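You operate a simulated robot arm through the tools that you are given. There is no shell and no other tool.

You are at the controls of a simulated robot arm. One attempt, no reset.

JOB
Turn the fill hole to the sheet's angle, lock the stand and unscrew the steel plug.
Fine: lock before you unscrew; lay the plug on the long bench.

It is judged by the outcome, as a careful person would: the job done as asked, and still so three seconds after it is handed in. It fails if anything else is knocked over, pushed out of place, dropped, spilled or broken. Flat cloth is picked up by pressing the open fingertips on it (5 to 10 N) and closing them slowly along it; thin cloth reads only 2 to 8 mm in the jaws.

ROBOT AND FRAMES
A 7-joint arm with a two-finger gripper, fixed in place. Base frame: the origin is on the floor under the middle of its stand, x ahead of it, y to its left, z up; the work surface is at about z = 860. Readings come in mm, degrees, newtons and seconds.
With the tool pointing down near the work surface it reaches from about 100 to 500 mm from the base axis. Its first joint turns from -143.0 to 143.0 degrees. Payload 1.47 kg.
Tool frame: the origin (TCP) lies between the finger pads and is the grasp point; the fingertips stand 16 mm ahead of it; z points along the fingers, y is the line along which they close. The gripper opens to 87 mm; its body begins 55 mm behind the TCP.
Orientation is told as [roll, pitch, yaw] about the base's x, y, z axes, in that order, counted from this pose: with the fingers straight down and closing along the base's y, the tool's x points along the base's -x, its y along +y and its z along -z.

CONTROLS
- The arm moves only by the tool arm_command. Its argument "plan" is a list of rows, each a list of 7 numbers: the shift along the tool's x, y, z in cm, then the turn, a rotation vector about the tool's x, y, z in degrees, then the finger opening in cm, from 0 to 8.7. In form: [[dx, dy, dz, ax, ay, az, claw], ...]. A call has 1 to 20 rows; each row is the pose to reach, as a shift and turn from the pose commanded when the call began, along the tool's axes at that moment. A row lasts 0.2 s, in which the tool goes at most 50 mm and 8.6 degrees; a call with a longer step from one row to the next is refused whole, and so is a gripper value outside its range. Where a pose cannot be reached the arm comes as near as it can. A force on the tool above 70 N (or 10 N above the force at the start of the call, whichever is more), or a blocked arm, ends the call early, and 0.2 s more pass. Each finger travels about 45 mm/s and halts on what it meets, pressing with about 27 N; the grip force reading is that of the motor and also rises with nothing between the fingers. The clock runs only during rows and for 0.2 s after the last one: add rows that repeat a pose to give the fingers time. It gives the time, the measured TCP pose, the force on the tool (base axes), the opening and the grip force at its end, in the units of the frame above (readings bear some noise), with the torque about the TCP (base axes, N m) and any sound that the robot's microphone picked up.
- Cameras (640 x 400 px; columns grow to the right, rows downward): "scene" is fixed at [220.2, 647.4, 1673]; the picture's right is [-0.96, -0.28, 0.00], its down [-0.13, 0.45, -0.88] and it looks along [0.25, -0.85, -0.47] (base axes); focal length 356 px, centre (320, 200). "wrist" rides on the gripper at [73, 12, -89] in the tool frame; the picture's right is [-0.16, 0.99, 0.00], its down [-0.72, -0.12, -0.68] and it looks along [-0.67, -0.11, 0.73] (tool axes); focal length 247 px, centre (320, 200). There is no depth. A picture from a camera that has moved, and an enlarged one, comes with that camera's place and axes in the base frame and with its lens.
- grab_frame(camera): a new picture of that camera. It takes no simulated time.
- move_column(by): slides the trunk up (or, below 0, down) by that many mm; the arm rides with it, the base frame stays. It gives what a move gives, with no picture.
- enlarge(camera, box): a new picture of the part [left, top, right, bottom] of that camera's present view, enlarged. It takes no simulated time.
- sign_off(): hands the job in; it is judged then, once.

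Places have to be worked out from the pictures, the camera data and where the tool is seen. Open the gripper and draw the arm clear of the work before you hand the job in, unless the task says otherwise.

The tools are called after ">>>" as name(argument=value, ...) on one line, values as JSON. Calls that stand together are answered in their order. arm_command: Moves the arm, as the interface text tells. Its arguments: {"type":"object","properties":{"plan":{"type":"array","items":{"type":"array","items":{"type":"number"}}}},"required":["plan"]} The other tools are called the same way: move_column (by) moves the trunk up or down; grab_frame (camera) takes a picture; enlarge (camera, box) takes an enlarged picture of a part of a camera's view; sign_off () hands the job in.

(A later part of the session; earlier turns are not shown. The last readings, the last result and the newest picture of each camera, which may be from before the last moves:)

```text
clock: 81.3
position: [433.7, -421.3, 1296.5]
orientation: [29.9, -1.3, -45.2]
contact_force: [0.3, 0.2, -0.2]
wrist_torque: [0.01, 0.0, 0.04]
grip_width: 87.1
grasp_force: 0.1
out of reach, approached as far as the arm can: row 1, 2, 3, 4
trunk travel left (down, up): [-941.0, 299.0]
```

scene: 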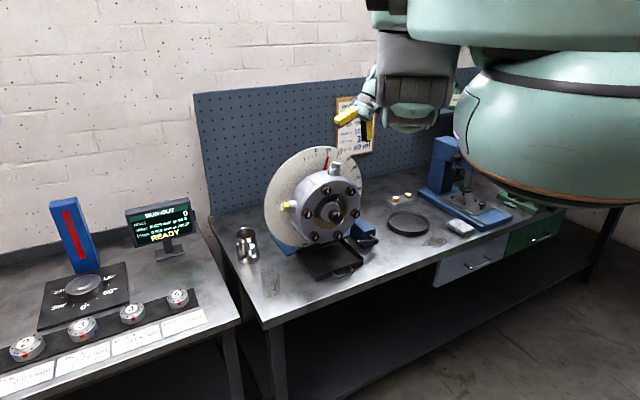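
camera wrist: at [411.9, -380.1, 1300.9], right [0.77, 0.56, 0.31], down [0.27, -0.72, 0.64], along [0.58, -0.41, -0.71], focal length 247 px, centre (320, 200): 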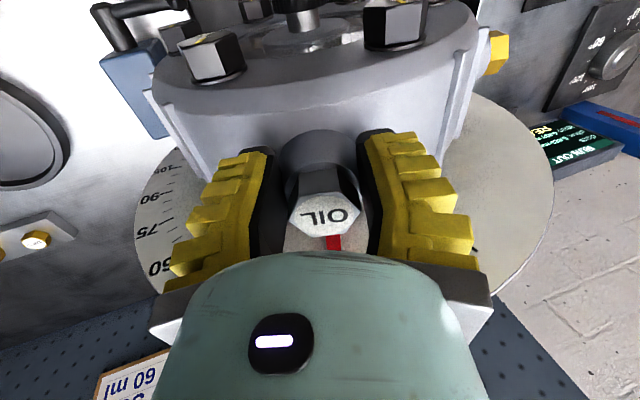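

Outward is the limit at this hand height. I try the same with the hand 150 mm lower relative to the trunk: trunk up, then hand down.

>>> move_column(by=160)

>>> arm_command(plan=[[0, -1, 1.73, 0, 0, 0, 8.7], [0, -2, 3.46, 0, 0, 0, 8.7], [0, -3, 5.2, 0, 0, 0, 8.7], [0, -4, 6.93, 0, 0, 0, 8.7], [0, -5, 8.66, 0, 0, 0, 8.7], [0, -6, 10.4, 0, 0, 0, 8.7], [0, -7, 12.1, 0, 0, 0, 8.7], [0, -8, 13.86, 0, 0, 0, 8.7]])

>>> arm_command(plan=[[-0.8, 0, 0, 0, 0, 0, 8.7], [-1.6, 0, 0, 0, 0, 0, 8.7], [-2.4, 0, 0, 0, 0, 0, 8.7], [-3.2, 0, 0, 0, 0, 0, 8.7]])

>>> grab_frame(camera="scene")

```text
clock: 83.1
position: [432.1, -420.8, 1454.7]
orientation: [29.8, -1.4, -45.2]
contact_force: [-0.2, -0.6, -0.3]
wrist_torque: [0.01, 0.03, -0.01]
grip_width: 86.8
grasp_force: 0.0
trunk travel left (down, up): [-1101.0, 139.0]
```

```text
clock: 84.9
position: [433.1, -384.3, 1321.9]
orientation: [29.8, -1.4, -45.3]
contact_force: [0.1, 0.7, 0.0]
wrist_torque: [0.03, -0.01, -0.02]
grip_width: 87.0
grasp_force: 0.0
out of reach, approached as far as the arm can: row 1, 2, 3, 4, 5, 6, 7, 8
trunk travel left (down, up): [-1101.0, 139.0]
```

```text
clock: 85.9
position: [443.4, -386.2, 1322.6]
orientation: [29.8, -1.4, -45.1]
contact_force: [-0.5, 0.6, -0.9]
wrist_torque: [0.05, -0.02, 0.01]
grip_width: 87.0
grasp_force: 0.0
out of reach, approached as far as the arm can: row 1, 2, 3, 4
trunk travel left (down, up): [-1101.0, 139.0]
```

```text
taken
```

scene: 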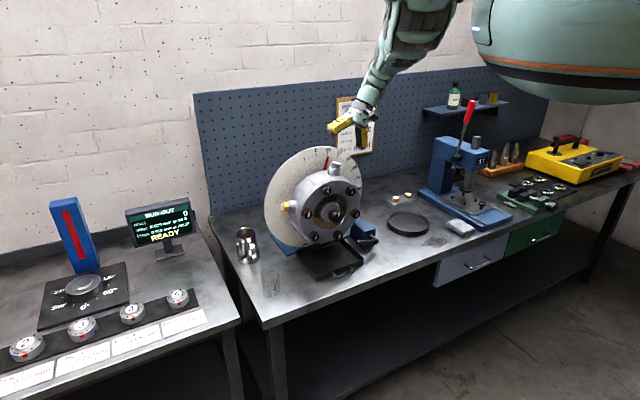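

The limit is the wrist's distance from the shoulder, so a 30° sideways tilt can't be reached out there. The hex and boss can still be worked with the hand leaning towards the robot instead. I take the sideways roll out and lean the hand about 25° back.

>>> arm_command(plan=[[0, 0, 0, 7.5, 0, 0, 8.7], [0, 0, 0, 15, 0, 0, 8.7], [0, 0, 0, 22.5, 0, 0, 8.7], [0, 0, 0, 30, 0, 0, 8.7], [0, 0, 0, 30, 0, 0, 8.7]])

>>> arm_command(plan=[[0, 0, 0, 0, -6.5, 0, 8.7], [0, 0, 0, 0, -13, 0, 8.7], [0, 0, 0, 0, -19.5, 0, 8.7], [0, 0, 0, 0, -25, 0, 8.7], [0, 0, 0, 0, -25, 0, 8.7]])

>>> enlarge(camera="scene", box=[290, 140, 350, 190])

```text
clock: 87.1
position: [443.0, -387.2, 1323.4]
orientation: [-0.2, -1.3, -45.3]
contact_force: [-0.1, 0.3, -0.6]
wrist_torque: [0.01, 0.02, 0.03]
grip_width: 86.8
grasp_force: 0.1
trunk travel left (down, up): [-1101.0, 139.0]
```

```text
clock: 88.3
position: [443.2, -386.2, 1324.1]
orientation: [-0.2, -26.4, -45.1]
contact_force: [-0.1, -0.5, -0.9]
wrist_torque: [-0.01, -0.03, 0.01]
grip_width: 86.7
grasp_force: 0.0
trunk travel left (down, up): [-1101.0, 139.0]
```

```text
8.00 times, centred on (320, 165) of scene
camera zoom: at [220.2, 647.4, 1673.0], right [-0.96, -0.28, 0.0], down [-0.13, 0.45, -0.88], along [0.25, -0.85, -0.47], focal length 2850 px, centre (320, 480)
```

zoom: 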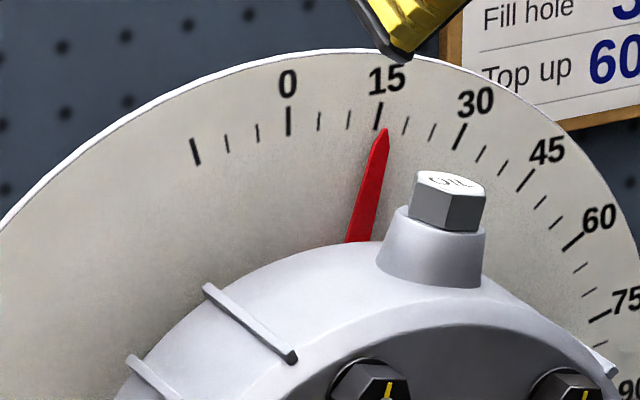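

The pointer reads 15° once corrected for its parallax. I bring the leaning hand over the boss at its new place, about (484, -426), still high up.

>>> arm_command(plan=[[-1.3, 0, 0.6, 0, 0, 0, 8.7], [-2.6, 0, 1.3, 0, 0, 0, 8.7], [-3.9, 0.05, 1.9, 0, 0, 0, 8.7], [-5.14, 0.08, 2.55, 0, 0, 0, 8.7], [-5.14, 0.08, 2.55, 0, 0, 0, 8.7]])

>>> move_column(by=-70)

>>> grab_frame(camera="wrist")

>>> enlarge(camera="scene", box=[270, 110, 380, 200])

```text
clock: 89.5
position: [482.8, -426.5, 1323.9]
orientation: [-0.2, -26.2, -45.1]
contact_force: [-0.2, -0.7, 0.5]
wrist_torque: [0.0, 0.02, -0.02]
grip_width: 86.8
grasp_force: 0.0
trunk travel left (down, up): [-1101.0, 139.0]
```

```text
clock: 90.6
position: [482.9, -427.1, 1253.2]
orientation: [-0.2, -26.3, -45.1]
contact_force: [0.1, 1.0, 0.8]
wrist_torque: [-0.01, 0.01, 0.0]
grip_width: 86.9
grasp_force: 0.0
trunk travel left (down, up): [-1031.0, 209.0]
```

```text
taken
camera wrist: at [416.5, -344.8, 1301.0], right [0.8, 0.6, 0.07], down [0.16, -0.33, 0.93], along [0.58, -0.73, -0.36], focal length 247 px, centre (320, 200)
```

wrist: 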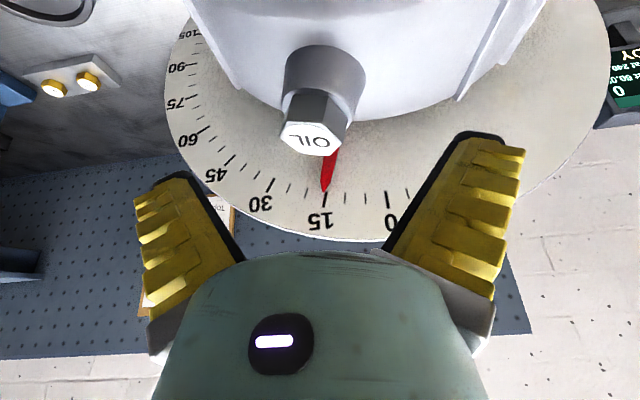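

```text
4.44 times, centred on (325, 155) of scene
camera zoom: at [220.2, 647.4, 1673.0], right [-0.96, -0.28, 0.0], down [-0.13, 0.45, -0.88], along [0.25, -0.85, -0.47], focal length 1583 px, centre (298, 400)
```

zoom: 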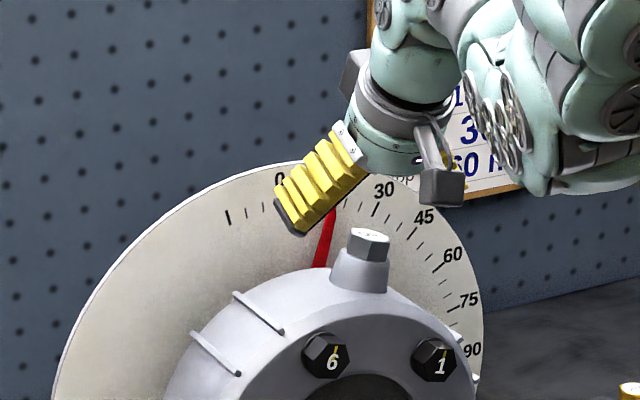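

The wrist camera now shows the dial and the pointer well, and the pointer is at 15. I descend 41 mm to straddle the boss and narrow the gap to about 45 mm.

>>> move_column(by=-41)

>>> arm_command(plan=[[0, 0, 0, 0, 0, 0, 7], [0, 0, 0, 0, 0, 0, 5.5], [0, 0, 0, 0, 0, 0, 4.4], [0, 0, 0, 0, 0, 0, 4.2]])

>>> grab_frame(camera="wrist")

```text
clock: 91.5
position: [483.1, -427.5, 1212.5]
orientation: [-0.1, -26.2, -45.1]
contact_force: [0.9, -0.8, 0.1]
wrist_torque: [0.0, -0.02, 0.0]
grip_width: 87.1
grasp_force: 0.1
trunk travel left (down, up): [-990.0, 250.0]
```

```text
clock: 92.5
position: [484.6, -426.5, 1213.8]
orientation: [-0.1, -26.4, -45.1]
contact_force: [0.3, 0.2, 4.3]
wrist_torque: [0.12, -0.04, 0.06]
grip_width: 48.4
grasp_force: 5.3
trunk travel left (down, up): [-990.0, 250.0]
```

```text
taken
camera wrist: at [416.8, -345.3, 1260.7], right [0.8, 0.6, 0.07], down [0.16, -0.32, 0.93], along [0.58, -0.73, -0.36], focal length 247 px, centre (320, 200)
```

wrist: 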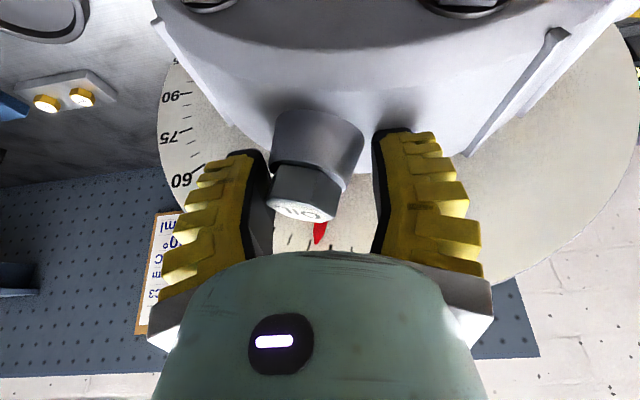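

The boss sits between the fingers. I push along the bench direction with the left finger, keeping the tips just above the housing, 3 cm for now.

>>> arm_command(plan=[[0, -0.5, 0, 0, 0, 0, 4.2], [0, -1, 0.05, 0, 0, 0, 4.2], [0, -1.5, 0.1, 0, 0, 0, 4.2], [0.05, -2, 0.15, 0, 0, 0, 4.2], [0.1, -2.5, 0.2, 0, 0, 0, 4.2], [0.13, -3, 0.25, 0, 0, 0, 4.2]])

>>> grab_frame(camera="wrist")

>>> enlarge(camera="scene", box=[290, 140, 350, 190])

```text
clock: 93.9
position: [462.0, -448.5, 1210.5]
orientation: [-0.1, -26.2, -45.1]
contact_force: [0.3, 1.2, 0.0]
wrist_torque: [-0.01, 0.01, 0.0]
grip_width: 48.2
grasp_force: 4.7
trunk travel left (down, up): [-990.0, 250.0]
```

```text
taken
camera wrist: at [395.4, -366.5, 1256.8], right [0.8, 0.6, 0.07], down [0.17, -0.33, 0.93], along [0.58, -0.73, -0.36], focal length 247 px, centre (320, 200)
```

wrist: 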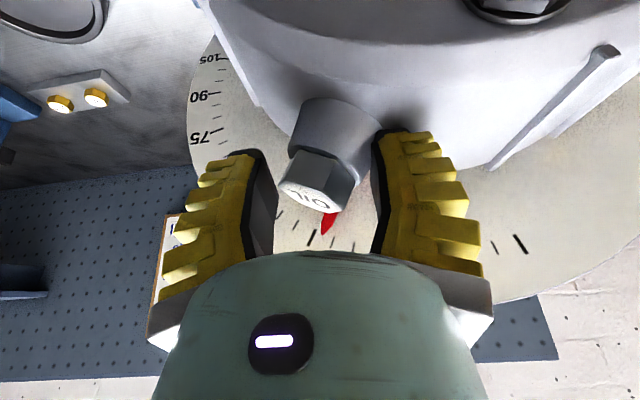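

```text
8.00 times, centred on (320, 165) of scene
camera zoom: at [220.2, 647.4, 1673.0], right [-0.96, -0.28, 0.0], down [-0.13, 0.45, -0.88], along [0.25, -0.85, -0.47], focal length 2850 px, centre (320, 480)
```

zoom: 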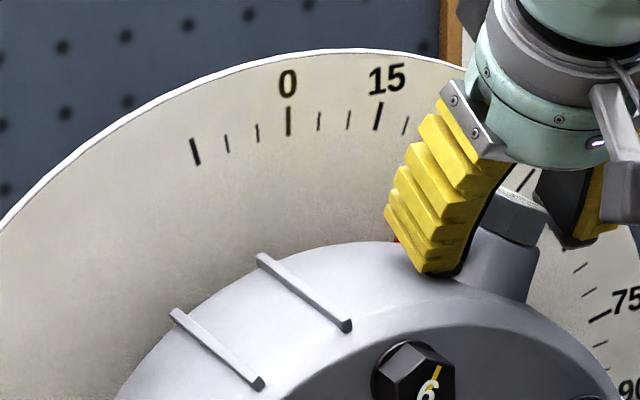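

The housing turned with almost no force. I zoom the wrist view to read the pointer against the ticks.

>>> enlarge(camera="wrist", box=[260, 130, 400, 260])

>>> enlarge(camera="scene", box=[325, 145, 365, 185])

```text
3.08 times, centred on (330, 195) of wrist
camera zoom: at [395.4, -366.5, 1256.8], right [0.8, 0.6, 0.07], down [0.17, -0.33, 0.93], along [0.58, -0.73, -0.36], focal length 760 px, centre (289, 215)
```

zoom: 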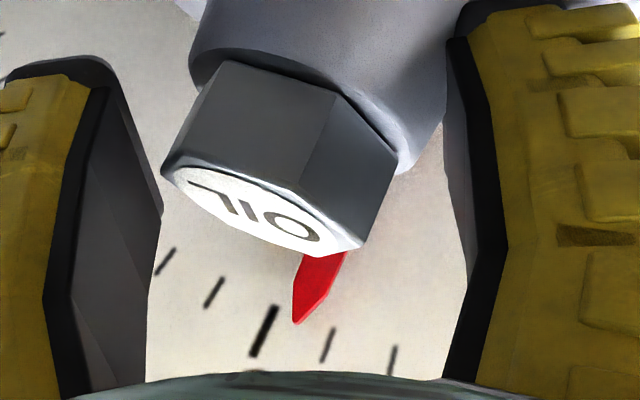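

```text
10.00 times, centred on (345, 165) of scene
camera zoom: at [220.2, 647.4, 1673.0], right [-0.96, -0.28, 0.0], down [-0.13, 0.45, -0.88], along [0.25, -0.85, -0.47], focal length 3562 px, centre (70, 550)
```

zoom: 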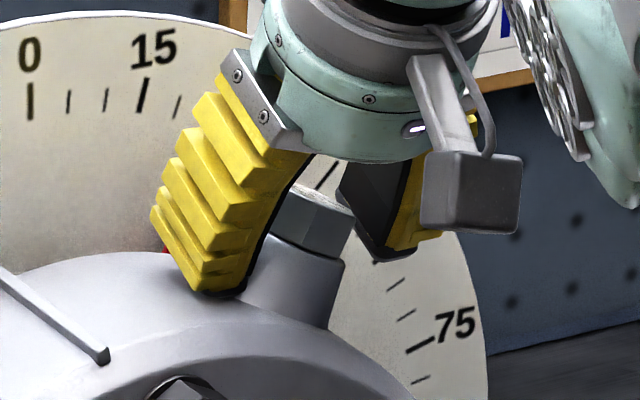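

The pointer reads about 27.3° against the 25 and 30 ticks, allowing for parallax. I push 5 mm more and re-read.

>>> arm_command(plan=[[0, -0.15, 0.02, 0, 0, 0, 4.2], [0, -0.3, 0.03, 0, 0, 0, 4.2], [0, -0.5, 0.05, 0, 0, 0, 4.2], [0, -0.5, 0.05, 0, 0, 0, 4.2]])

>>> enlarge(camera="wrist", box=[260, 130, 400, 260])

```text
clock: 94.9
position: [459.1, -451.5, 1208.8]
orientation: [-0.2, -26.3, -45.0]
contact_force: [-0.2, -0.2, 0.5]
wrist_torque: [0.01, 0.01, 0.0]
grip_width: 47.8
grasp_force: 4.8
trunk travel left (down, up): [-990.0, 250.0]
```

```text
3.08 times, centred on (330, 195) of wrist
camera zoom: at [392.0, -369.9, 1256.8], right [0.8, 0.6, 0.07], down [0.16, -0.33, 0.93], along [0.58, -0.73, -0.36], focal length 760 px, centre (289, 215)
```

zoom: 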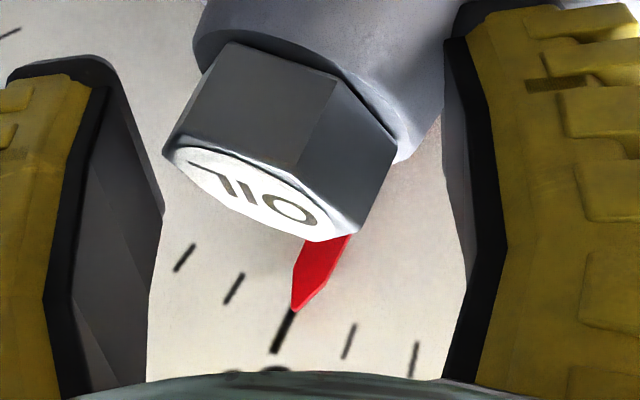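

The pointer is practically on the 30 tick, an estimated 29.6°. I separate from the boss, rise clear and verify with the scene camera.

>>> arm_command(plan=[[0, 0.3, 0, 0, 0, 0, 5.5], [0, 0.5, 0, 0, 0, 0, 7], [0, 0.5, 0, 0, 0, 0, 8.7], [0, 0.5, -2, 0, 0, 0, 8.7], [0, 0.5, -4, 0, 0, 0, 8.7], [0, 0.5, -6.5, 0, 0, 0, 8.7], [0, 0.5, -9, 0, 0, 0, 8.7], [0, 0.5, -11, 0, 0, 0, 8.7]])

>>> move_column(by=80)

>>> enlarge(camera="scene", box=[290, 140, 350, 190])

>>> grab_frame(camera="wrist")

```text
clock: 96.7
position: [427.3, -412.7, 1306.8]
orientation: [-0.2, -26.1, -45.1]
contact_force: [-1.0, 0.4, -0.3]
wrist_torque: [0.01, 0.01, -0.03]
grip_width: 86.8
grasp_force: 0.1
trunk travel left (down, up): [-990.0, 250.0]
```

```text
clock: 97.8
position: [427.6, -413.1, 1388.4]
orientation: [-0.2, -26.3, -45.1]
contact_force: [0.3, -0.2, -0.4]
wrist_torque: [0.0, -0.04, -0.04]
grip_width: 86.9
grasp_force: 0.0
trunk travel left (down, up): [-1070.0, 170.0]
```

```text
8.00 times, centred on (320, 165) of scene
camera zoom: at [220.2, 647.4, 1673.0], right [-0.96, -0.28, 0.0], down [-0.13, 0.45, -0.88], along [0.25, -0.85, -0.47], focal length 2850 px, centre (320, 480)
```

zoom: 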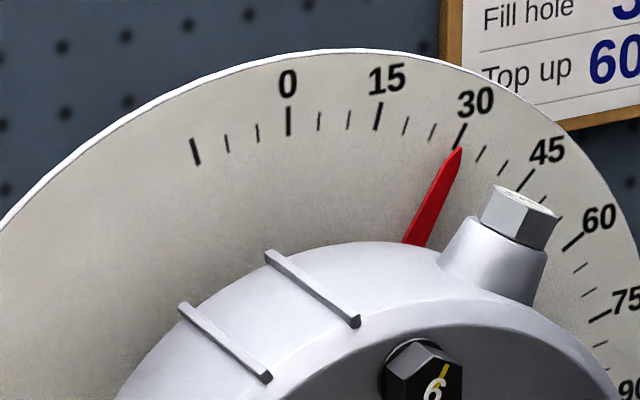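

```text
taken
camera wrist: at [360.8, -331.3, 1435.3], right [0.8, 0.6, 0.07], down [0.16, -0.33, 0.93], along [0.58, -0.73, -0.36], focal length 247 px, centre (320, 200)
```

wrist: 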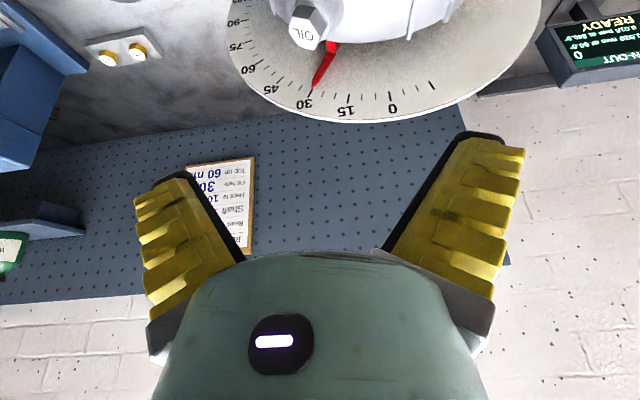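

The scene view gives about 29.5° and the housing holds. Now I lock: back to the front right, 45° tilt, to raise the lever again.

>>> arm_command(plan=[[2.4, -0.9, 1.0, 0, 0, 0, 6], [4.8, -1.9, 2.5, 0, -3, 0, 3], [7.2, -2.8, 4.2, 0, -7, 0, 0.5], [9.6, -3.8, 6, 0, -11, 0, 0.5], [12, -4.7, 7.8, 0, -15, 0, 0.5], [14.27, -5.63, 9.44, 0, -18.7, 0, 0.5], [14.27, -5.63, 9.44, 0, -18.7, 0, 0.5]])

>>> grab_frame(camera="wrist")

```text
clock: 99.4
position: [327.5, -391.8, 1241.0]
orientation: [-0.3, -45.1, -45.0]
contact_force: [-0.2, 0.1, -0.1]
wrist_torque: [-0.03, -0.01, 0.0]
grip_width: 12.3
grasp_force: 5.4
trunk travel left (down, up): [-1070.0, 170.0]
```

```text
taken
camera wrist: at [253.1, -303.7, 1252.5], right [0.78, 0.62, 0.11], down [-0.06, -0.1, 0.99], along [0.62, -0.78, -0.04], focal length 247 px, centre (320, 200)
```

wrist: 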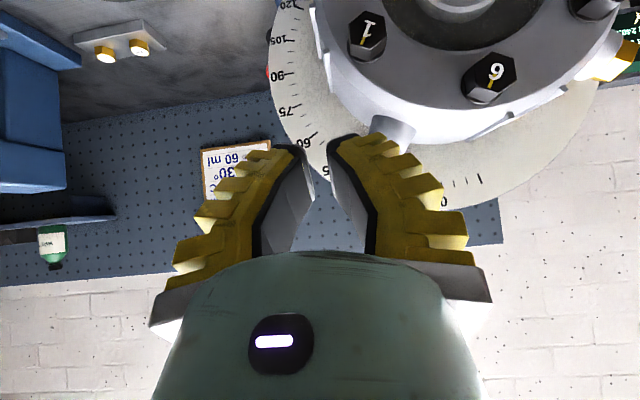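

The pose is exact. I lower the trunk by 240 mm to bring the camera level with the lever.

>>> move_column(by=-240)

>>> grab_frame(camera="wrist")

>>> enlarge(camera="wrist", box=[160, 0, 400, 150])

```text
clock: 101.9
position: [328.3, -392.0, 1002.4]
orientation: [-0.2, -45.0, -44.9]
contact_force: [0.2, 0.1, 0.1]
wrist_torque: [-0.03, -0.01, -0.01]
grip_width: 12.1
grasp_force: 5.8
trunk travel left (down, up): [-830.0, 410.0]
```

```text
taken
camera wrist: at [253.5, -303.6, 1012.6], right [0.78, 0.62, 0.11], down [-0.06, -0.1, 0.99], along [0.62, -0.78, -0.04], focal length 247 px, centre (320, 200)
```

wrist: 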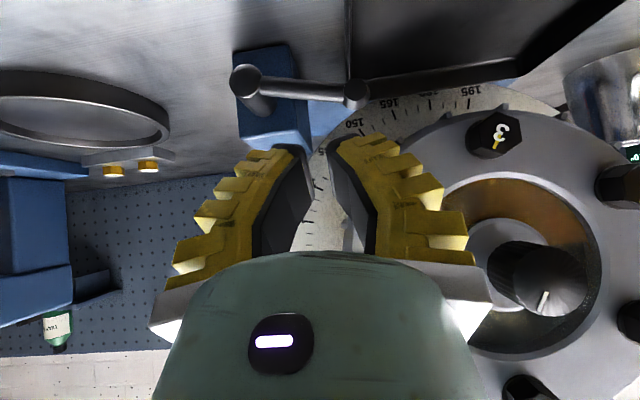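

```text
2.67 times, centred on (280, 75) of wrist
camera zoom: at [253.5, -303.6, 1012.6], right [0.78, 0.62, 0.11], down [-0.06, -0.1, 0.99], along [0.62, -0.78, -0.04], focal length 659 px, centre (427, 533)
```

zoom: 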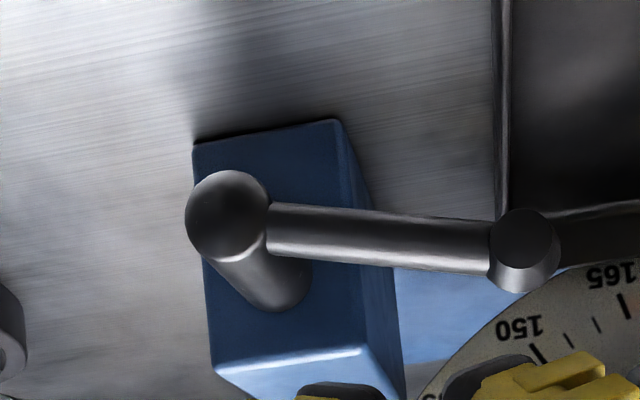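

The lever lies about 73° round: ball at about z 931, hub at about z 906. I close the fingers and lower so they can pass under the rod; the tips stay about 15 mm above the bench.

>>> arm_command(plan=[[0, 0, 0, 0, 0, 0, 0], [0, 0, 0, 0, 0, 0, 0]])

>>> move_column(by=-107)

>>> grab_frame(camera="wrist")

>>> enlarge(camera="scene", box=[320, 190, 460, 290])

```text
clock: 102.5
position: [327.1, -391.8, 1000.9]
orientation: [-0.3, -45.0, -44.9]
contact_force: [1.0, 0.2, -0.2]
wrist_torque: [-0.02, -0.01, -0.01]
grip_width: 0.0
grasp_force: 27.2
trunk travel left (down, up): [-830.0, 410.0]
```

```text
clock: 103.9
position: [326.7, -391.4, 894.5]
orientation: [-0.3, -45.0, -45.0]
contact_force: [0.5, 0.5, -0.6]
wrist_torque: [0.01, -0.03, 0.02]
grip_width: 0.0
grasp_force: 26.8
trunk travel left (down, up): [-723.0, 517.0]
```

```text
taken
camera wrist: at [253.5, -303.6, 905.7], right [0.78, 0.62, 0.11], down [-0.06, -0.1, 0.99], along [0.62, -0.78, -0.04], focal length 247 px, centre (320, 200)
```

wrist: 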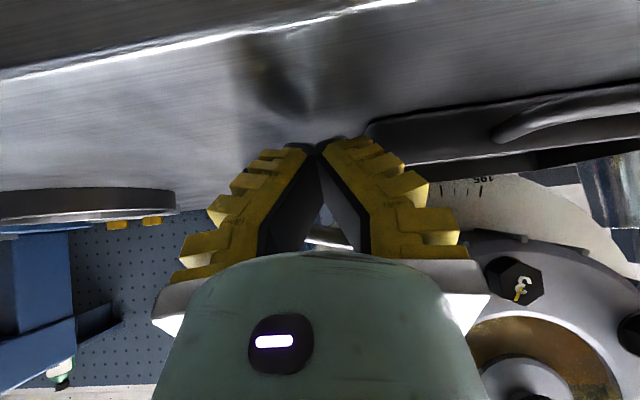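

```text
4.00 times, centred on (390, 240) of scene
camera zoom: at [220.2, 647.4, 1673.0], right [-0.96, -0.28, 0.0], down [-0.13, 0.45, -0.88], along [0.25, -0.85, -0.47], focal length 1425 px, centre (40, 40)
```

zoom: 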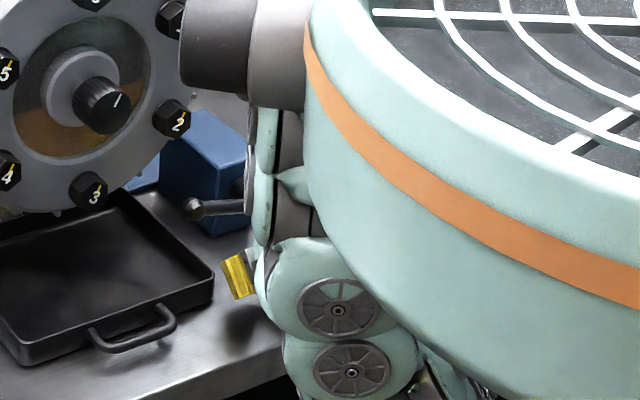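

The fingers are just above the bench and below the rod. I slide them forward 60 mm so they pass under it.

>>> arm_command(plan=[[-0.9, 0, 0.9, 0, 0, 0, 0], [-1.8, 0, 1.8, 0, 0, 0, 0], [-2.7, 0, 2.7, 0, 0, 0, 0], [-3.5, 0, 3.5, 0, 0, 0, 0], [-4.24, 0, 4.24, 0, 0, 0, 0], [-4.24, 0, 4.24, 0, 0, 0, 0]])

>>> grab_frame(camera="wrist")

>>> enlarge(camera="scene", box=[320, 190, 460, 290])

```text
clock: 105.3
position: [368.3, -431.7, 890.9]
orientation: [-0.2, -44.6, -45.2]
contact_force: [-6.5, 6.6, -4.3]
wrist_torque: [-0.02, -0.27, -0.32]
grip_width: 0.2
grasp_force: 26.6
trunk travel left (down, up): [-723.0, 517.0]
```

```text
taken
camera wrist: at [293.9, -343.9, 903.1], right [0.78, 0.62, 0.11], down [-0.05, -0.11, 0.99], along [0.62, -0.78, -0.05], focal length 247 px, centre (320, 200)
```

wrist: 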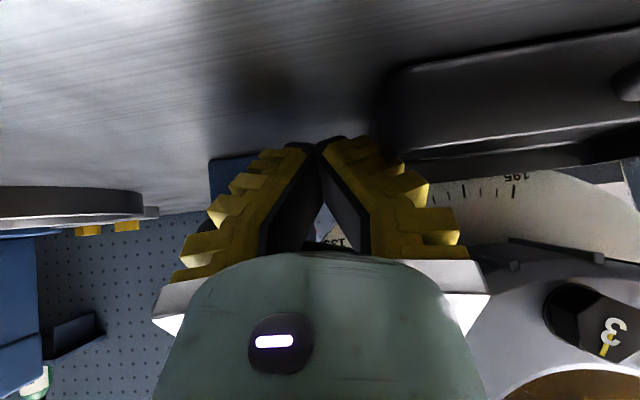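

```text
4.00 times, centred on (390, 240) of scene
camera zoom: at [220.2, 647.4, 1673.0], right [-0.96, -0.28, 0.0], down [-0.13, 0.45, -0.88], along [0.25, -0.85, -0.47], focal length 1425 px, centre (40, 40)
```

zoom: 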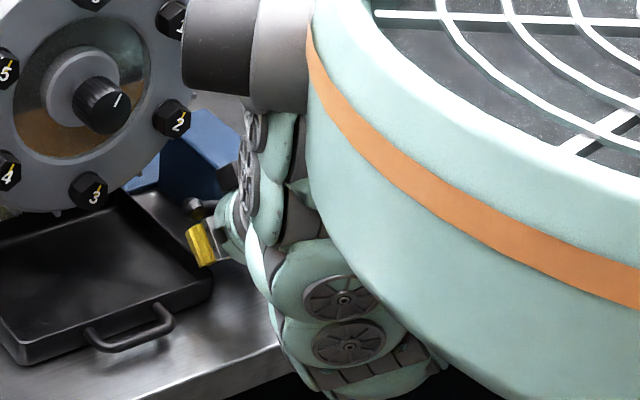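

The fingers are in contact with the underside of the rod. I lift along an arc around the hub, the first half now.

>>> arm_command(plan=[[-0.64, 0, -0.64, 0, 0, 0, 0], [-1.2, 0, -1.2, 0, 0, 0, 0], [-1.77, 0, -1.77, 0, 0, 0, 0], [-2.4, 0, -2.4, 0, 0, 0, 0], [-2.97, -0.15, -2.97, 0, 0, 0, 0]])

>>> grab_frame(camera="wrist")

>>> enlarge(camera="scene", box=[320, 190, 460, 290])

```text
clock: 106.5
position: [369.3, -436.2, 937.2]
orientation: [-0.3, -45.1, -44.9]
contact_force: [-0.2, 0.5, 0.6]
wrist_torque: [0.01, -0.02, -0.02]
grip_width: 0.2
grasp_force: 27.1
trunk travel left (down, up): [-723.0, 517.0]
```

```text
taken
camera wrist: at [295.4, -347.1, 947.6], right [0.78, 0.62, 0.11], down [-0.06, -0.1, 0.99], along [0.62, -0.78, -0.04], focal length 247 px, centre (320, 200)
```

wrist: 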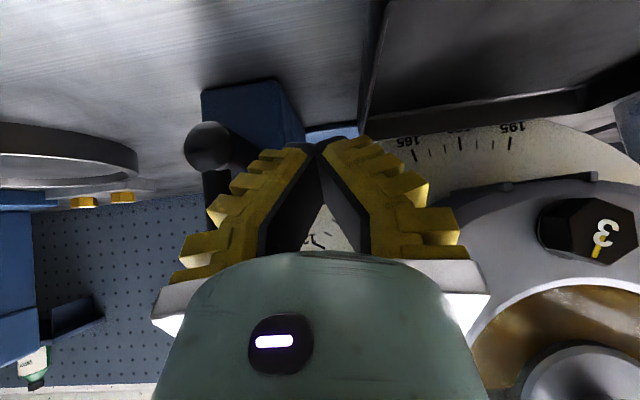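

```text
4.00 times, centred on (390, 240) of scene
camera zoom: at [220.2, 647.4, 1673.0], right [-0.96, -0.28, 0.0], down [-0.13, 0.45, -0.88], along [0.25, -0.85, -0.47], focal length 1425 px, centre (40, 40)
```

zoom: 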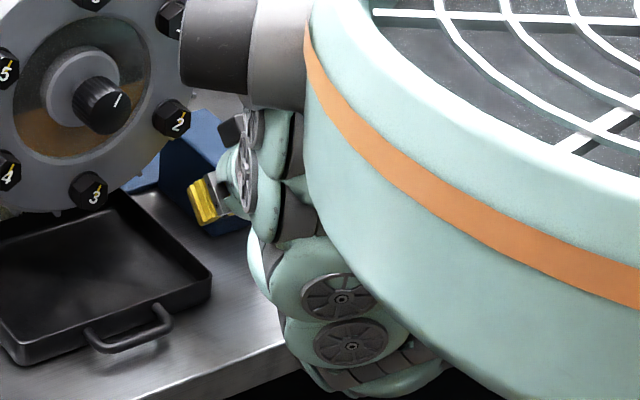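

The lever seems to have swung up almost upright. I continue the arc to the right to press it home against its stop.

>>> arm_command(plan=[[-0.71, -0.6, -0.71, 0, 0, 0, 0], [-1.13, -1.2, -1.13, 0, 0, 0, 0], [-1.48, -1.8, -1.48, 0, 0, 0, 0], [-1.77, -2.3, -1.77, 0, 0, 0, 0]])

>>> grab_frame(camera="wrist")

```text
clock: 107.5
position: [354.1, -444.1, 956.8]
orientation: [0.8, -44.5, -45.6]
contact_force: [11.6, 17.7, -16.3]
wrist_torque: [0.0, -0.09, -0.15]
grip_width: 0.2
grasp_force: 26.2
trunk travel left (down, up): [-723.0, 517.0]
```

```text
taken
camera wrist: at [281.2, -356.8, 969.6], right [0.78, 0.62, 0.12], down [-0.06, -0.12, 0.99], along [0.63, -0.78, -0.05], focal length 247 px, centre (320, 200)
```

wrist: 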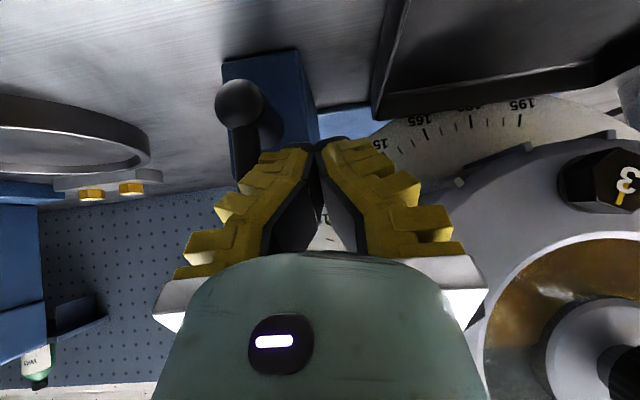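

It resists with about 25 N at the upright position, as it did before I released it. I give it one more small firm push and then back off to look.

>>> arm_command(plan=[[0, -0.3, 0, 0, 0, 0, 0], [0, -0.5, 0, 0, 0, 0, 0]])

>>> arm_command(plan=[[0, 0.8, 0, 0, 0, 0, 0], [0, 1.8, 0, 0, 0, 0, 0], [0, 2, -1.5, 0, 0, 0, 0], [0, 2, -3, 0, 0, 0, 0], [0, 2, -4.5, 0, 0, 0, 0], [0, 2, -6, 0, 0, 0, 0]])

>>> grab_frame(camera="wrist")

```text
clock: 108.1
position: [353.7, -444.5, 957.6]
orientation: [0.8, -44.8, -45.4]
contact_force: [16.2, 38.2, -11.2]
wrist_torque: [-0.5, 0.09, -0.39]
grip_width: 0.0
grasp_force: 26.0
trunk travel left (down, up): [-723.0, 517.0]
```

```text
clock: 109.5
position: [332.9, -410.5, 1004.0]
orientation: [-0.3, -45.0, -45.0]
contact_force: [0.6, 0.4, 0.0]
wrist_torque: [0.01, -0.03, 0.0]
grip_width: 0.2
grasp_force: 26.8
trunk travel left (down, up): [-723.0, 517.0]
```

```text
taken
camera wrist: at [258.8, -322.8, 1015.5], right [0.78, 0.62, 0.11], down [-0.06, -0.1, 0.99], along [0.62, -0.78, -0.04], focal length 247 px, centre (320, 200)
```

wrist: 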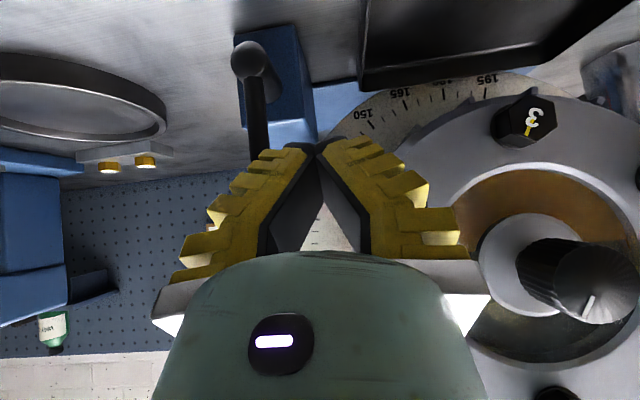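

The lever stands upright and held against 40 N. I raise the trunk for a clear view to verify the lever and pointer.

>>> move_column(by=290)

>>> enlarge(camera="scene", box=[290, 140, 350, 190])

>>> enlarge(camera="scene", box=[260, 140, 400, 260])

```text
clock: 112.4
position: [332.2, -410.6, 1293.3]
orientation: [-0.2, -45.1, -44.9]
contact_force: [-0.8, -0.1, 0.2]
wrist_torque: [0.03, 0.0, 0.0]
grip_width: 0.1
grasp_force: 27.2
trunk travel left (down, up): [-1013.0, 227.0]
```

```text
8.00 times, centred on (320, 165) of scene
camera zoom: at [220.2, 647.4, 1673.0], right [-0.96, -0.28, 0.0], down [-0.13, 0.45, -0.88], along [0.25, -0.85, -0.47], focal length 2850 px, centre (320, 480)
```

zoom: 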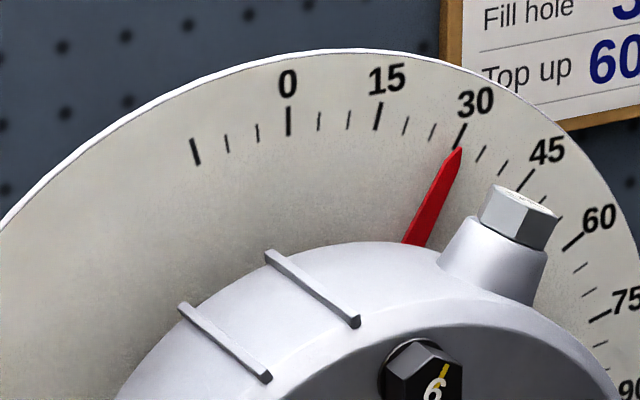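

```text
3.33 times, centred on (330, 200) of scene
camera zoom: at [220.2, 647.4, 1673.0], right [-0.96, -0.28, 0.0], down [-0.13, 0.45, -0.88], along [0.25, -0.85, -0.47], focal length 1188 px, centre (287, 200)
```

zoom: 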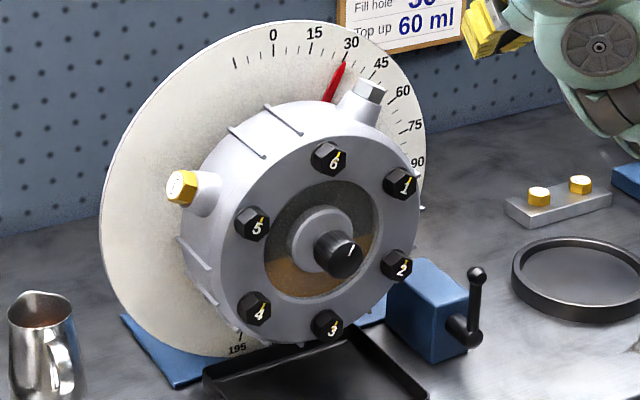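

The lever is upright and the pointer is still on 30. Next is the plug: I approach it with the hand leaning 20° off its axis towards the robot, fingers lined up with a pair of hex flats. First I go to a high hover pose.

>>> arm_command(plan=[[-2.4, 0.4, -0.6, -1.2, 4.5, 5.8, 2], [-4.9, 0.85, -1.2, -2.5, 9, 11.7, 4], [-7.3, 1.27, -1.8, -3.7, 13.5, 17.5, 6], [-9.8, 1.7, -2.35, -5, 18.1, 23.3, 6], [-12.2, 2.1, -2.9, -6.2, 22.6, 29.1, 6], [-14.7, 2.55, -3.5, -7.5, 27.1, 35, 6], [-17.1, 2.96, -4.1, -8.7, 31.6, 40.8, 6], [-17.1, 2.96, -4.1, -8.7, 31.6, 40.8, 6]])

>>> grab_frame(camera="wrist")

```text
clock: 114.2
position: [419.5, -454.9, 1442.9]
orientation: [25.2, -3.8, -80.5]
contact_force: [-0.5, -0.2, 0.4]
wrist_torque: [0.01, 0.01, -0.01]
grip_width: 64.5
grasp_force: 3.3
trunk travel left (down, up): [-1013.0, 227.0]
```

```text
taken
camera wrist: at [378.7, -383.4, 1524.4], right [0.9, 0.02, 0.43], down [-0.28, -0.74, 0.61], along [0.33, -0.67, -0.66], focal length 247 px, centre (320, 200)
```

wrist: 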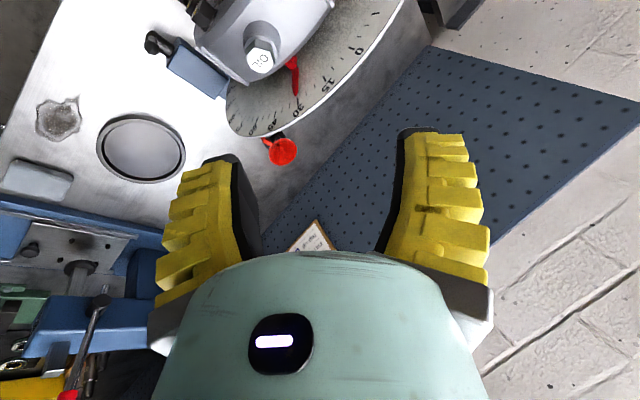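

The pose is exact. I lower the trunk 150 mm to the near hover and check the alignment with the hex.

>>> move_column(by=-150)

>>> grab_frame(camera="wrist")

>>> enlarge(camera="wrist", box=[230, 60, 390, 220])

>>> enlarge(camera="scene", box=[280, 100, 400, 200])

```text
clock: 116.0
position: [420.7, -455.1, 1294.2]
orientation: [25.2, -3.9, -80.6]
contact_force: [0.4, -0.2, 0.2]
wrist_torque: [0.04, 0.02, 0.02]
grip_width: 64.7
grasp_force: 3.3
trunk travel left (down, up): [-863.0, 377.0]
```

```text
taken
camera wrist: at [378.2, -383.7, 1374.6], right [0.9, 0.02, 0.43], down [-0.28, -0.74, 0.61], along [0.33, -0.67, -0.66], focal length 247 px, centre (320, 200)
```

wrist: 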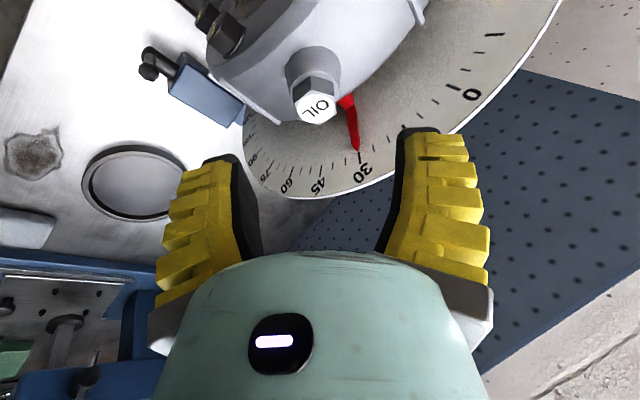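

```text
2.50 times, centred on (310, 140) of wrist
camera zoom: at [378.2, -383.7, 1374.6], right [0.9, 0.02, 0.43], down [-0.28, -0.74, 0.61], along [0.33, -0.67, -0.66], focal length 617 px, centre (345, 350)
```

zoom: 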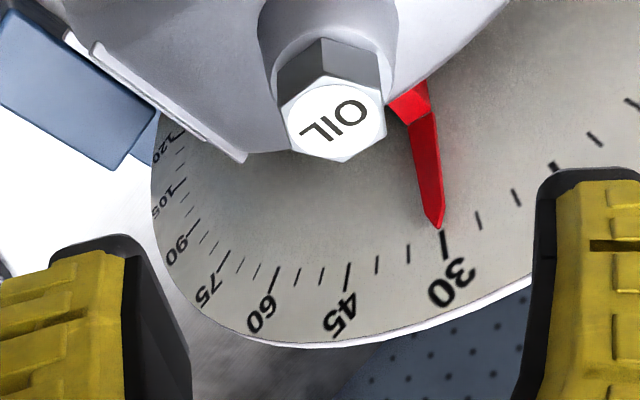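

```text
4.00 times, centred on (340, 150) of scene
camera zoom: at [220.2, 647.4, 1673.0], right [-0.96, -0.28, 0.0], down [-0.13, 0.45, -0.88], along [0.25, -0.85, -0.47], focal length 1425 px, centre (240, 400)
```

zoom: 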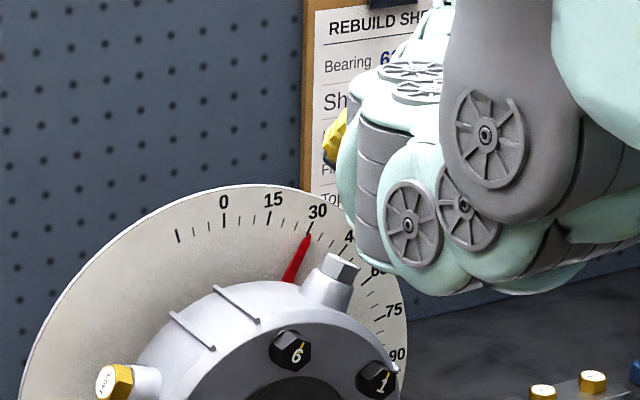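

The hex flats line up with the fingers and the pointer reads 30. I advance 6 cm along the tool axis with a small sideways correction.

>>> arm_command(plan=[[0.05, -0.15, 1.5, 0, 0, 0, 6], [0.1, -0.3, 3, 0, 0, 0, 6], [0.15, -0.45, 4.5, 0, 0, 0, 6], [0.15, -0.45, 6, 0, 0, 0, 6], [0.15, -0.45, 6, 0, 0, 0, 6]])

>>> grab_frame(camera="wrist")

```text
clock: 117.2
position: [441.6, -454.5, 1237.8]
orientation: [25.2, -4.0, -80.5]
contact_force: [0.5, 0.7, 0.0]
wrist_torque: [0.02, 0.01, 0.0]
grip_width: 64.6
grasp_force: 3.6
trunk travel left (down, up): [-863.0, 377.0]
```

```text
taken
camera wrist: at [399.8, -382.6, 1317.5], right [0.9, 0.02, 0.43], down [-0.28, -0.74, 0.61], along [0.33, -0.67, -0.66], focal length 247 px, centre (320, 200)
```

wrist: 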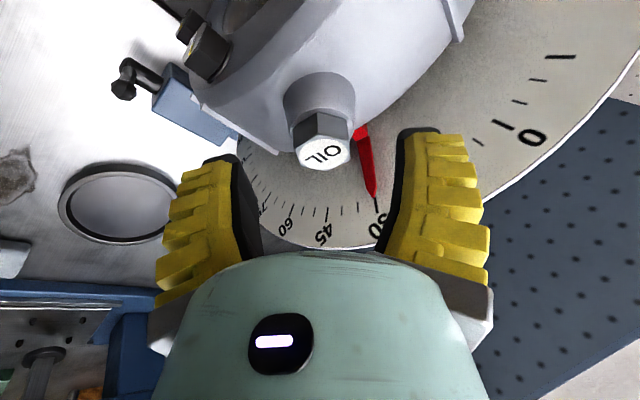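

Well centred. I advance the remaining 27 mm so the fingers flank the head without touching the boss, and then close gently.

>>> arm_command(plan=[[0.03, 0, 0.8, 0, 0, 0, 6], [0.06, 0, 1.6, 0, 0, 0, 6], [0.08, 0, 2.2, 0, 0, 0, 6], [0.08, 0, 2.7, 0, 0, 0, 6], [0.08, 0, 2.7, 0, 0, 0, 6]])

>>> grab_frame(camera="wrist")

```text
clock: 118.4
position: [452.9, -452.0, 1212.3]
orientation: [25.3, -4.0, -80.5]
contact_force: [0.4, -0.7, -0.5]
wrist_torque: [-0.03, 0.02, -0.02]
grip_width: 64.4
grasp_force: 3.5
trunk travel left (down, up): [-863.0, 377.0]
```

```text
taken
camera wrist: at [411.2, -381.3, 1292.9], right [0.9, 0.02, 0.43], down [-0.28, -0.74, 0.61], along [0.33, -0.67, -0.66], focal length 247 px, centre (320, 200)
```

wrist: 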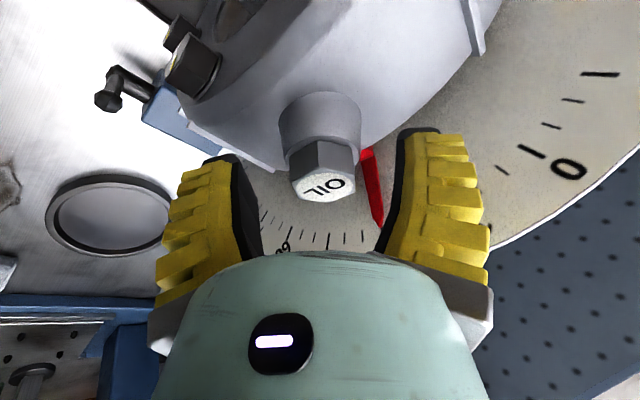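

In position with no contact forces. I close on the hex.

>>> arm_command(plan=[[0, 0, 0, 0, 0, 0, 5], [0, 0, 0, 0, 0, 0, 4.2], [0, 0, 0, 0, 0, 0, 3.6], [0, 0, 0, 0, 0, 0, 3], [0, 0, 0, 0, 0, 0, 2.4], [0, 0, 0, 0, 0, 0, 1.8], [0, 0, 0, 0, 0, 0, 1.5]])

>>> grab_frame(camera="wrist")

```text
clock: 120.0
position: [452.5, -452.8, 1213.7]
orientation: [25.5, -4.0, -80.5]
contact_force: [-1.6, 8.0, 12.9]
wrist_torque: [0.22, -0.01, 0.13]
grip_width: 24.4
grasp_force: 27.0
trunk travel left (down, up): [-863.0, 377.0]
```

```text
taken
camera wrist: at [411.5, -381.3, 1294.1], right [0.9, 0.02, 0.43], down [-0.28, -0.74, 0.61], along [0.33, -0.67, -0.66], focal length 247 px, centre (320, 200)
```

wrist: 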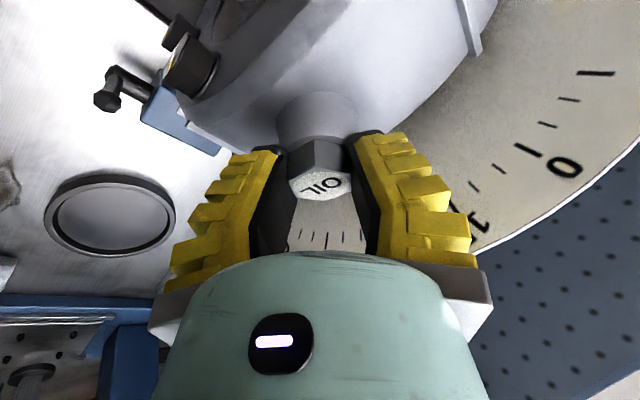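

Gripped on the flats at 24 mm. I turn 30° counter-clockwise about the plug axis and watch the torque.

>>> arm_command(plan=[[-0.005, -0.03, 0, -1.71, 0, -4.7, 1.2], [-0.012, -0.06, 0, -3.42, 0, -9.4, 1.2], [-0.02, -0.09, 0.005, -5.13, 0, -14.1, 1.2], [-0.028, -0.12, 0.01, -6.84, 0, -18.8, 1.2], [-0.036, -0.15, 0.012, -8.55, 0, -23.5, 1.2], [-0.045, -0.18, 0.016, -10.26, 0, -28.2, 1.2], [-0.045, -0.18, 0.016, -10.26, 0, -28.2, 1.2]])

>>> grab_frame(camera="wrist")

>>> enlarge(camera="scene", box=[290, 130, 390, 210])

```text
clock: 121.6
position: [451.4, -454.7, 1213.0]
orientation: [31.0, -17.5, -55.3]
contact_force: [-1.5, 2.9, 10.3]
wrist_torque: [0.08, -0.04, 0.02]
grip_width: 23.6
grasp_force: 26.2
trunk travel left (down, up): [-863.0, 377.0]
```

```text
taken
camera wrist: at [366.8, -398.2, 1269.7], right [0.69, 0.48, 0.53], down [-0.07, -0.69, 0.72], along [0.72, -0.53, -0.45], focal length 247 px, centre (320, 200)
```

wrist: 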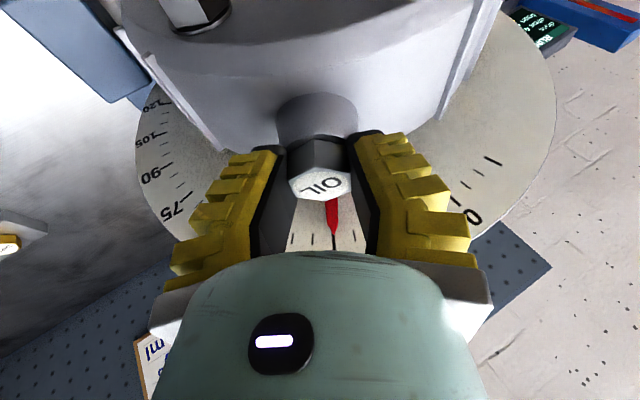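

```text
5.00 times, centred on (340, 170) of scene
camera zoom: at [220.2, 647.4, 1673.0], right [-0.96, -0.28, 0.0], down [-0.13, 0.45, -0.88], along [0.25, -0.85, -0.47], focal length 1781 px, centre (220, 350)
```

zoom: 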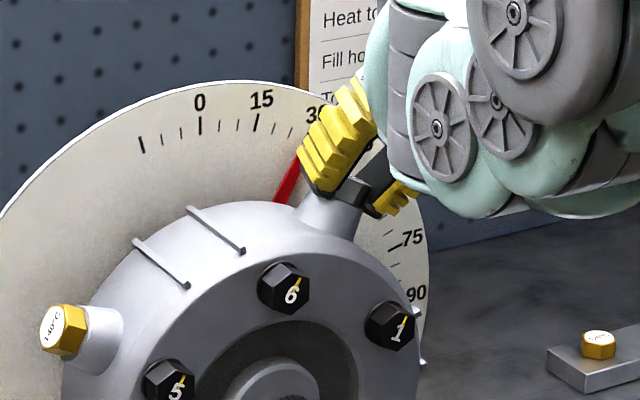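

The plug turned together with the fingers, and easily; the housing stayed at 30. Next is the ratchet motion: open, swing back 60° about the plug axis and re-grip.

>>> arm_command(plan=[[0, 0, 0, 0, 0, 0, 3.6], [0, 0, 0, 0, 0, 0, 4.8], [-0.003, 0.05, 0, 2.7, 0, 7.5, 4.8], [-0.013, 0.1, 0.005, 5.5, 0, 15, 4.8], [-0.03, 0.146, 0.01, 8.2, 0, 22.6, 4.8], [-0.05, 0.19, 0.019, 10.9, 0, 30.1, 4.8], [-0.08, 0.23, 0.029, 13.7, 0, 37.6, 4.8], [-0.11, 0.268, 0.04, 16.4, 0, 45.1, 4.8], [-0.15, 0.3, 0.054, 19.2, 0, 52.6, 4.8], [-0.17, 0.31, 0.06, 20.5, 0, 56.4, 4.8], [-0.17, 0.31, 0.06, 20.5, 0, 56.4, 4.8]])

>>> grab_frame(camera="wrist")

```text
clock: 124.0
position: [454.5, -451.3, 1213.7]
orientation: [14.3, 5.8, -107.2]
contact_force: [0.3, 0.1, 0.2]
wrist_torque: [-0.05, 0.0, 0.01]
grip_width: 53.1
grasp_force: 3.6
trunk travel left (down, up): [-863.0, 377.0]
```

```text
taken
camera wrist: at [460.8, -390.3, 1309.7], right [0.86, -0.46, 0.23], down [-0.5, -0.67, 0.55], along [-0.1, -0.59, -0.8], focal length 247 px, centre (320, 200)
```

wrist: 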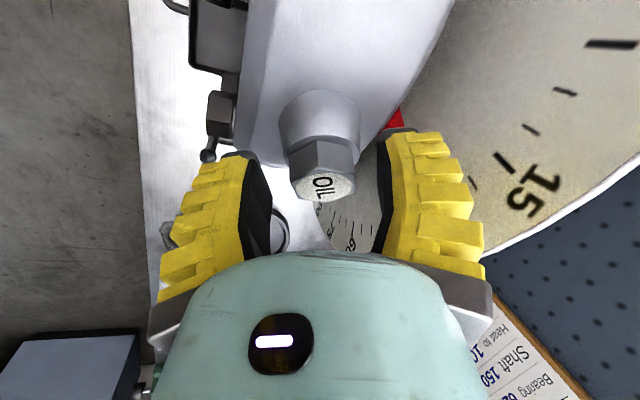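

Flats are aligned again at the swung-back angle. I run close → 60° turn, and then check.

>>> arm_command(plan=[[0, 0, 0, 0, 0, 0, 3.6], [0, 0, 0, 0, 0, 0, 2.4], [0, 0, 0, 0, 0, 0, 1.2], [0, 0, 0, 0, 0, 0, 1.0], [-0.005, -0.054, -0.002, -2.93, 0, -8.06, 1.0], [-0.017, -0.106, -0.002, -5.86, 0, -16.11, 1.0], [-0.037, -0.156, 0.002, -8.79, 0, -24.17, 1.0], [-0.064, -0.203, 0.008, -11.73, 0, -32.23, 1.0], [-0.096, -0.245, 0.016, -14.66, 0, -40.29, 1.0], [-0.134, -0.281, 0.026, -17.59, 0, -48.34, 1.0], [-0.178, -0.312, 0.038, -20.52, 0, -56.4, 1.0]])

>>> grab_frame(camera="wrist")

```text
clock: 126.4
position: [451.3, -454.0, 1213.1]
orientation: [31.0, -17.5, -55.2]
contact_force: [-7.5, 6.1, 16.9]
wrist_torque: [0.05, -0.18, -0.01]
grip_width: 27.3
grasp_force: 27.5
trunk travel left (down, up): [-863.0, 377.0]
```

```text
taken
camera wrist: at [367.3, -398.7, 1269.5], right [0.69, 0.48, 0.53], down [-0.06, -0.69, 0.72], along [0.72, -0.53, -0.45], focal length 247 px, centre (320, 200)
```

wrist: 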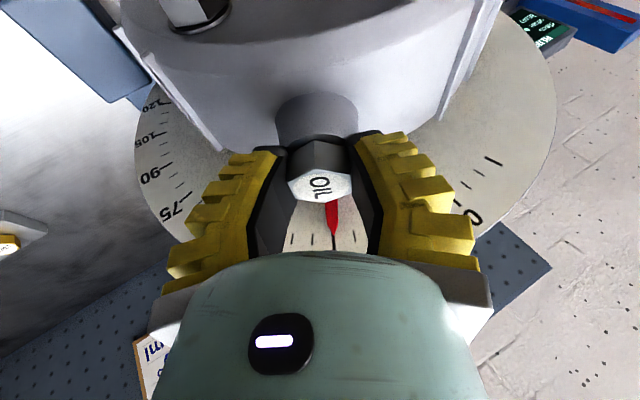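

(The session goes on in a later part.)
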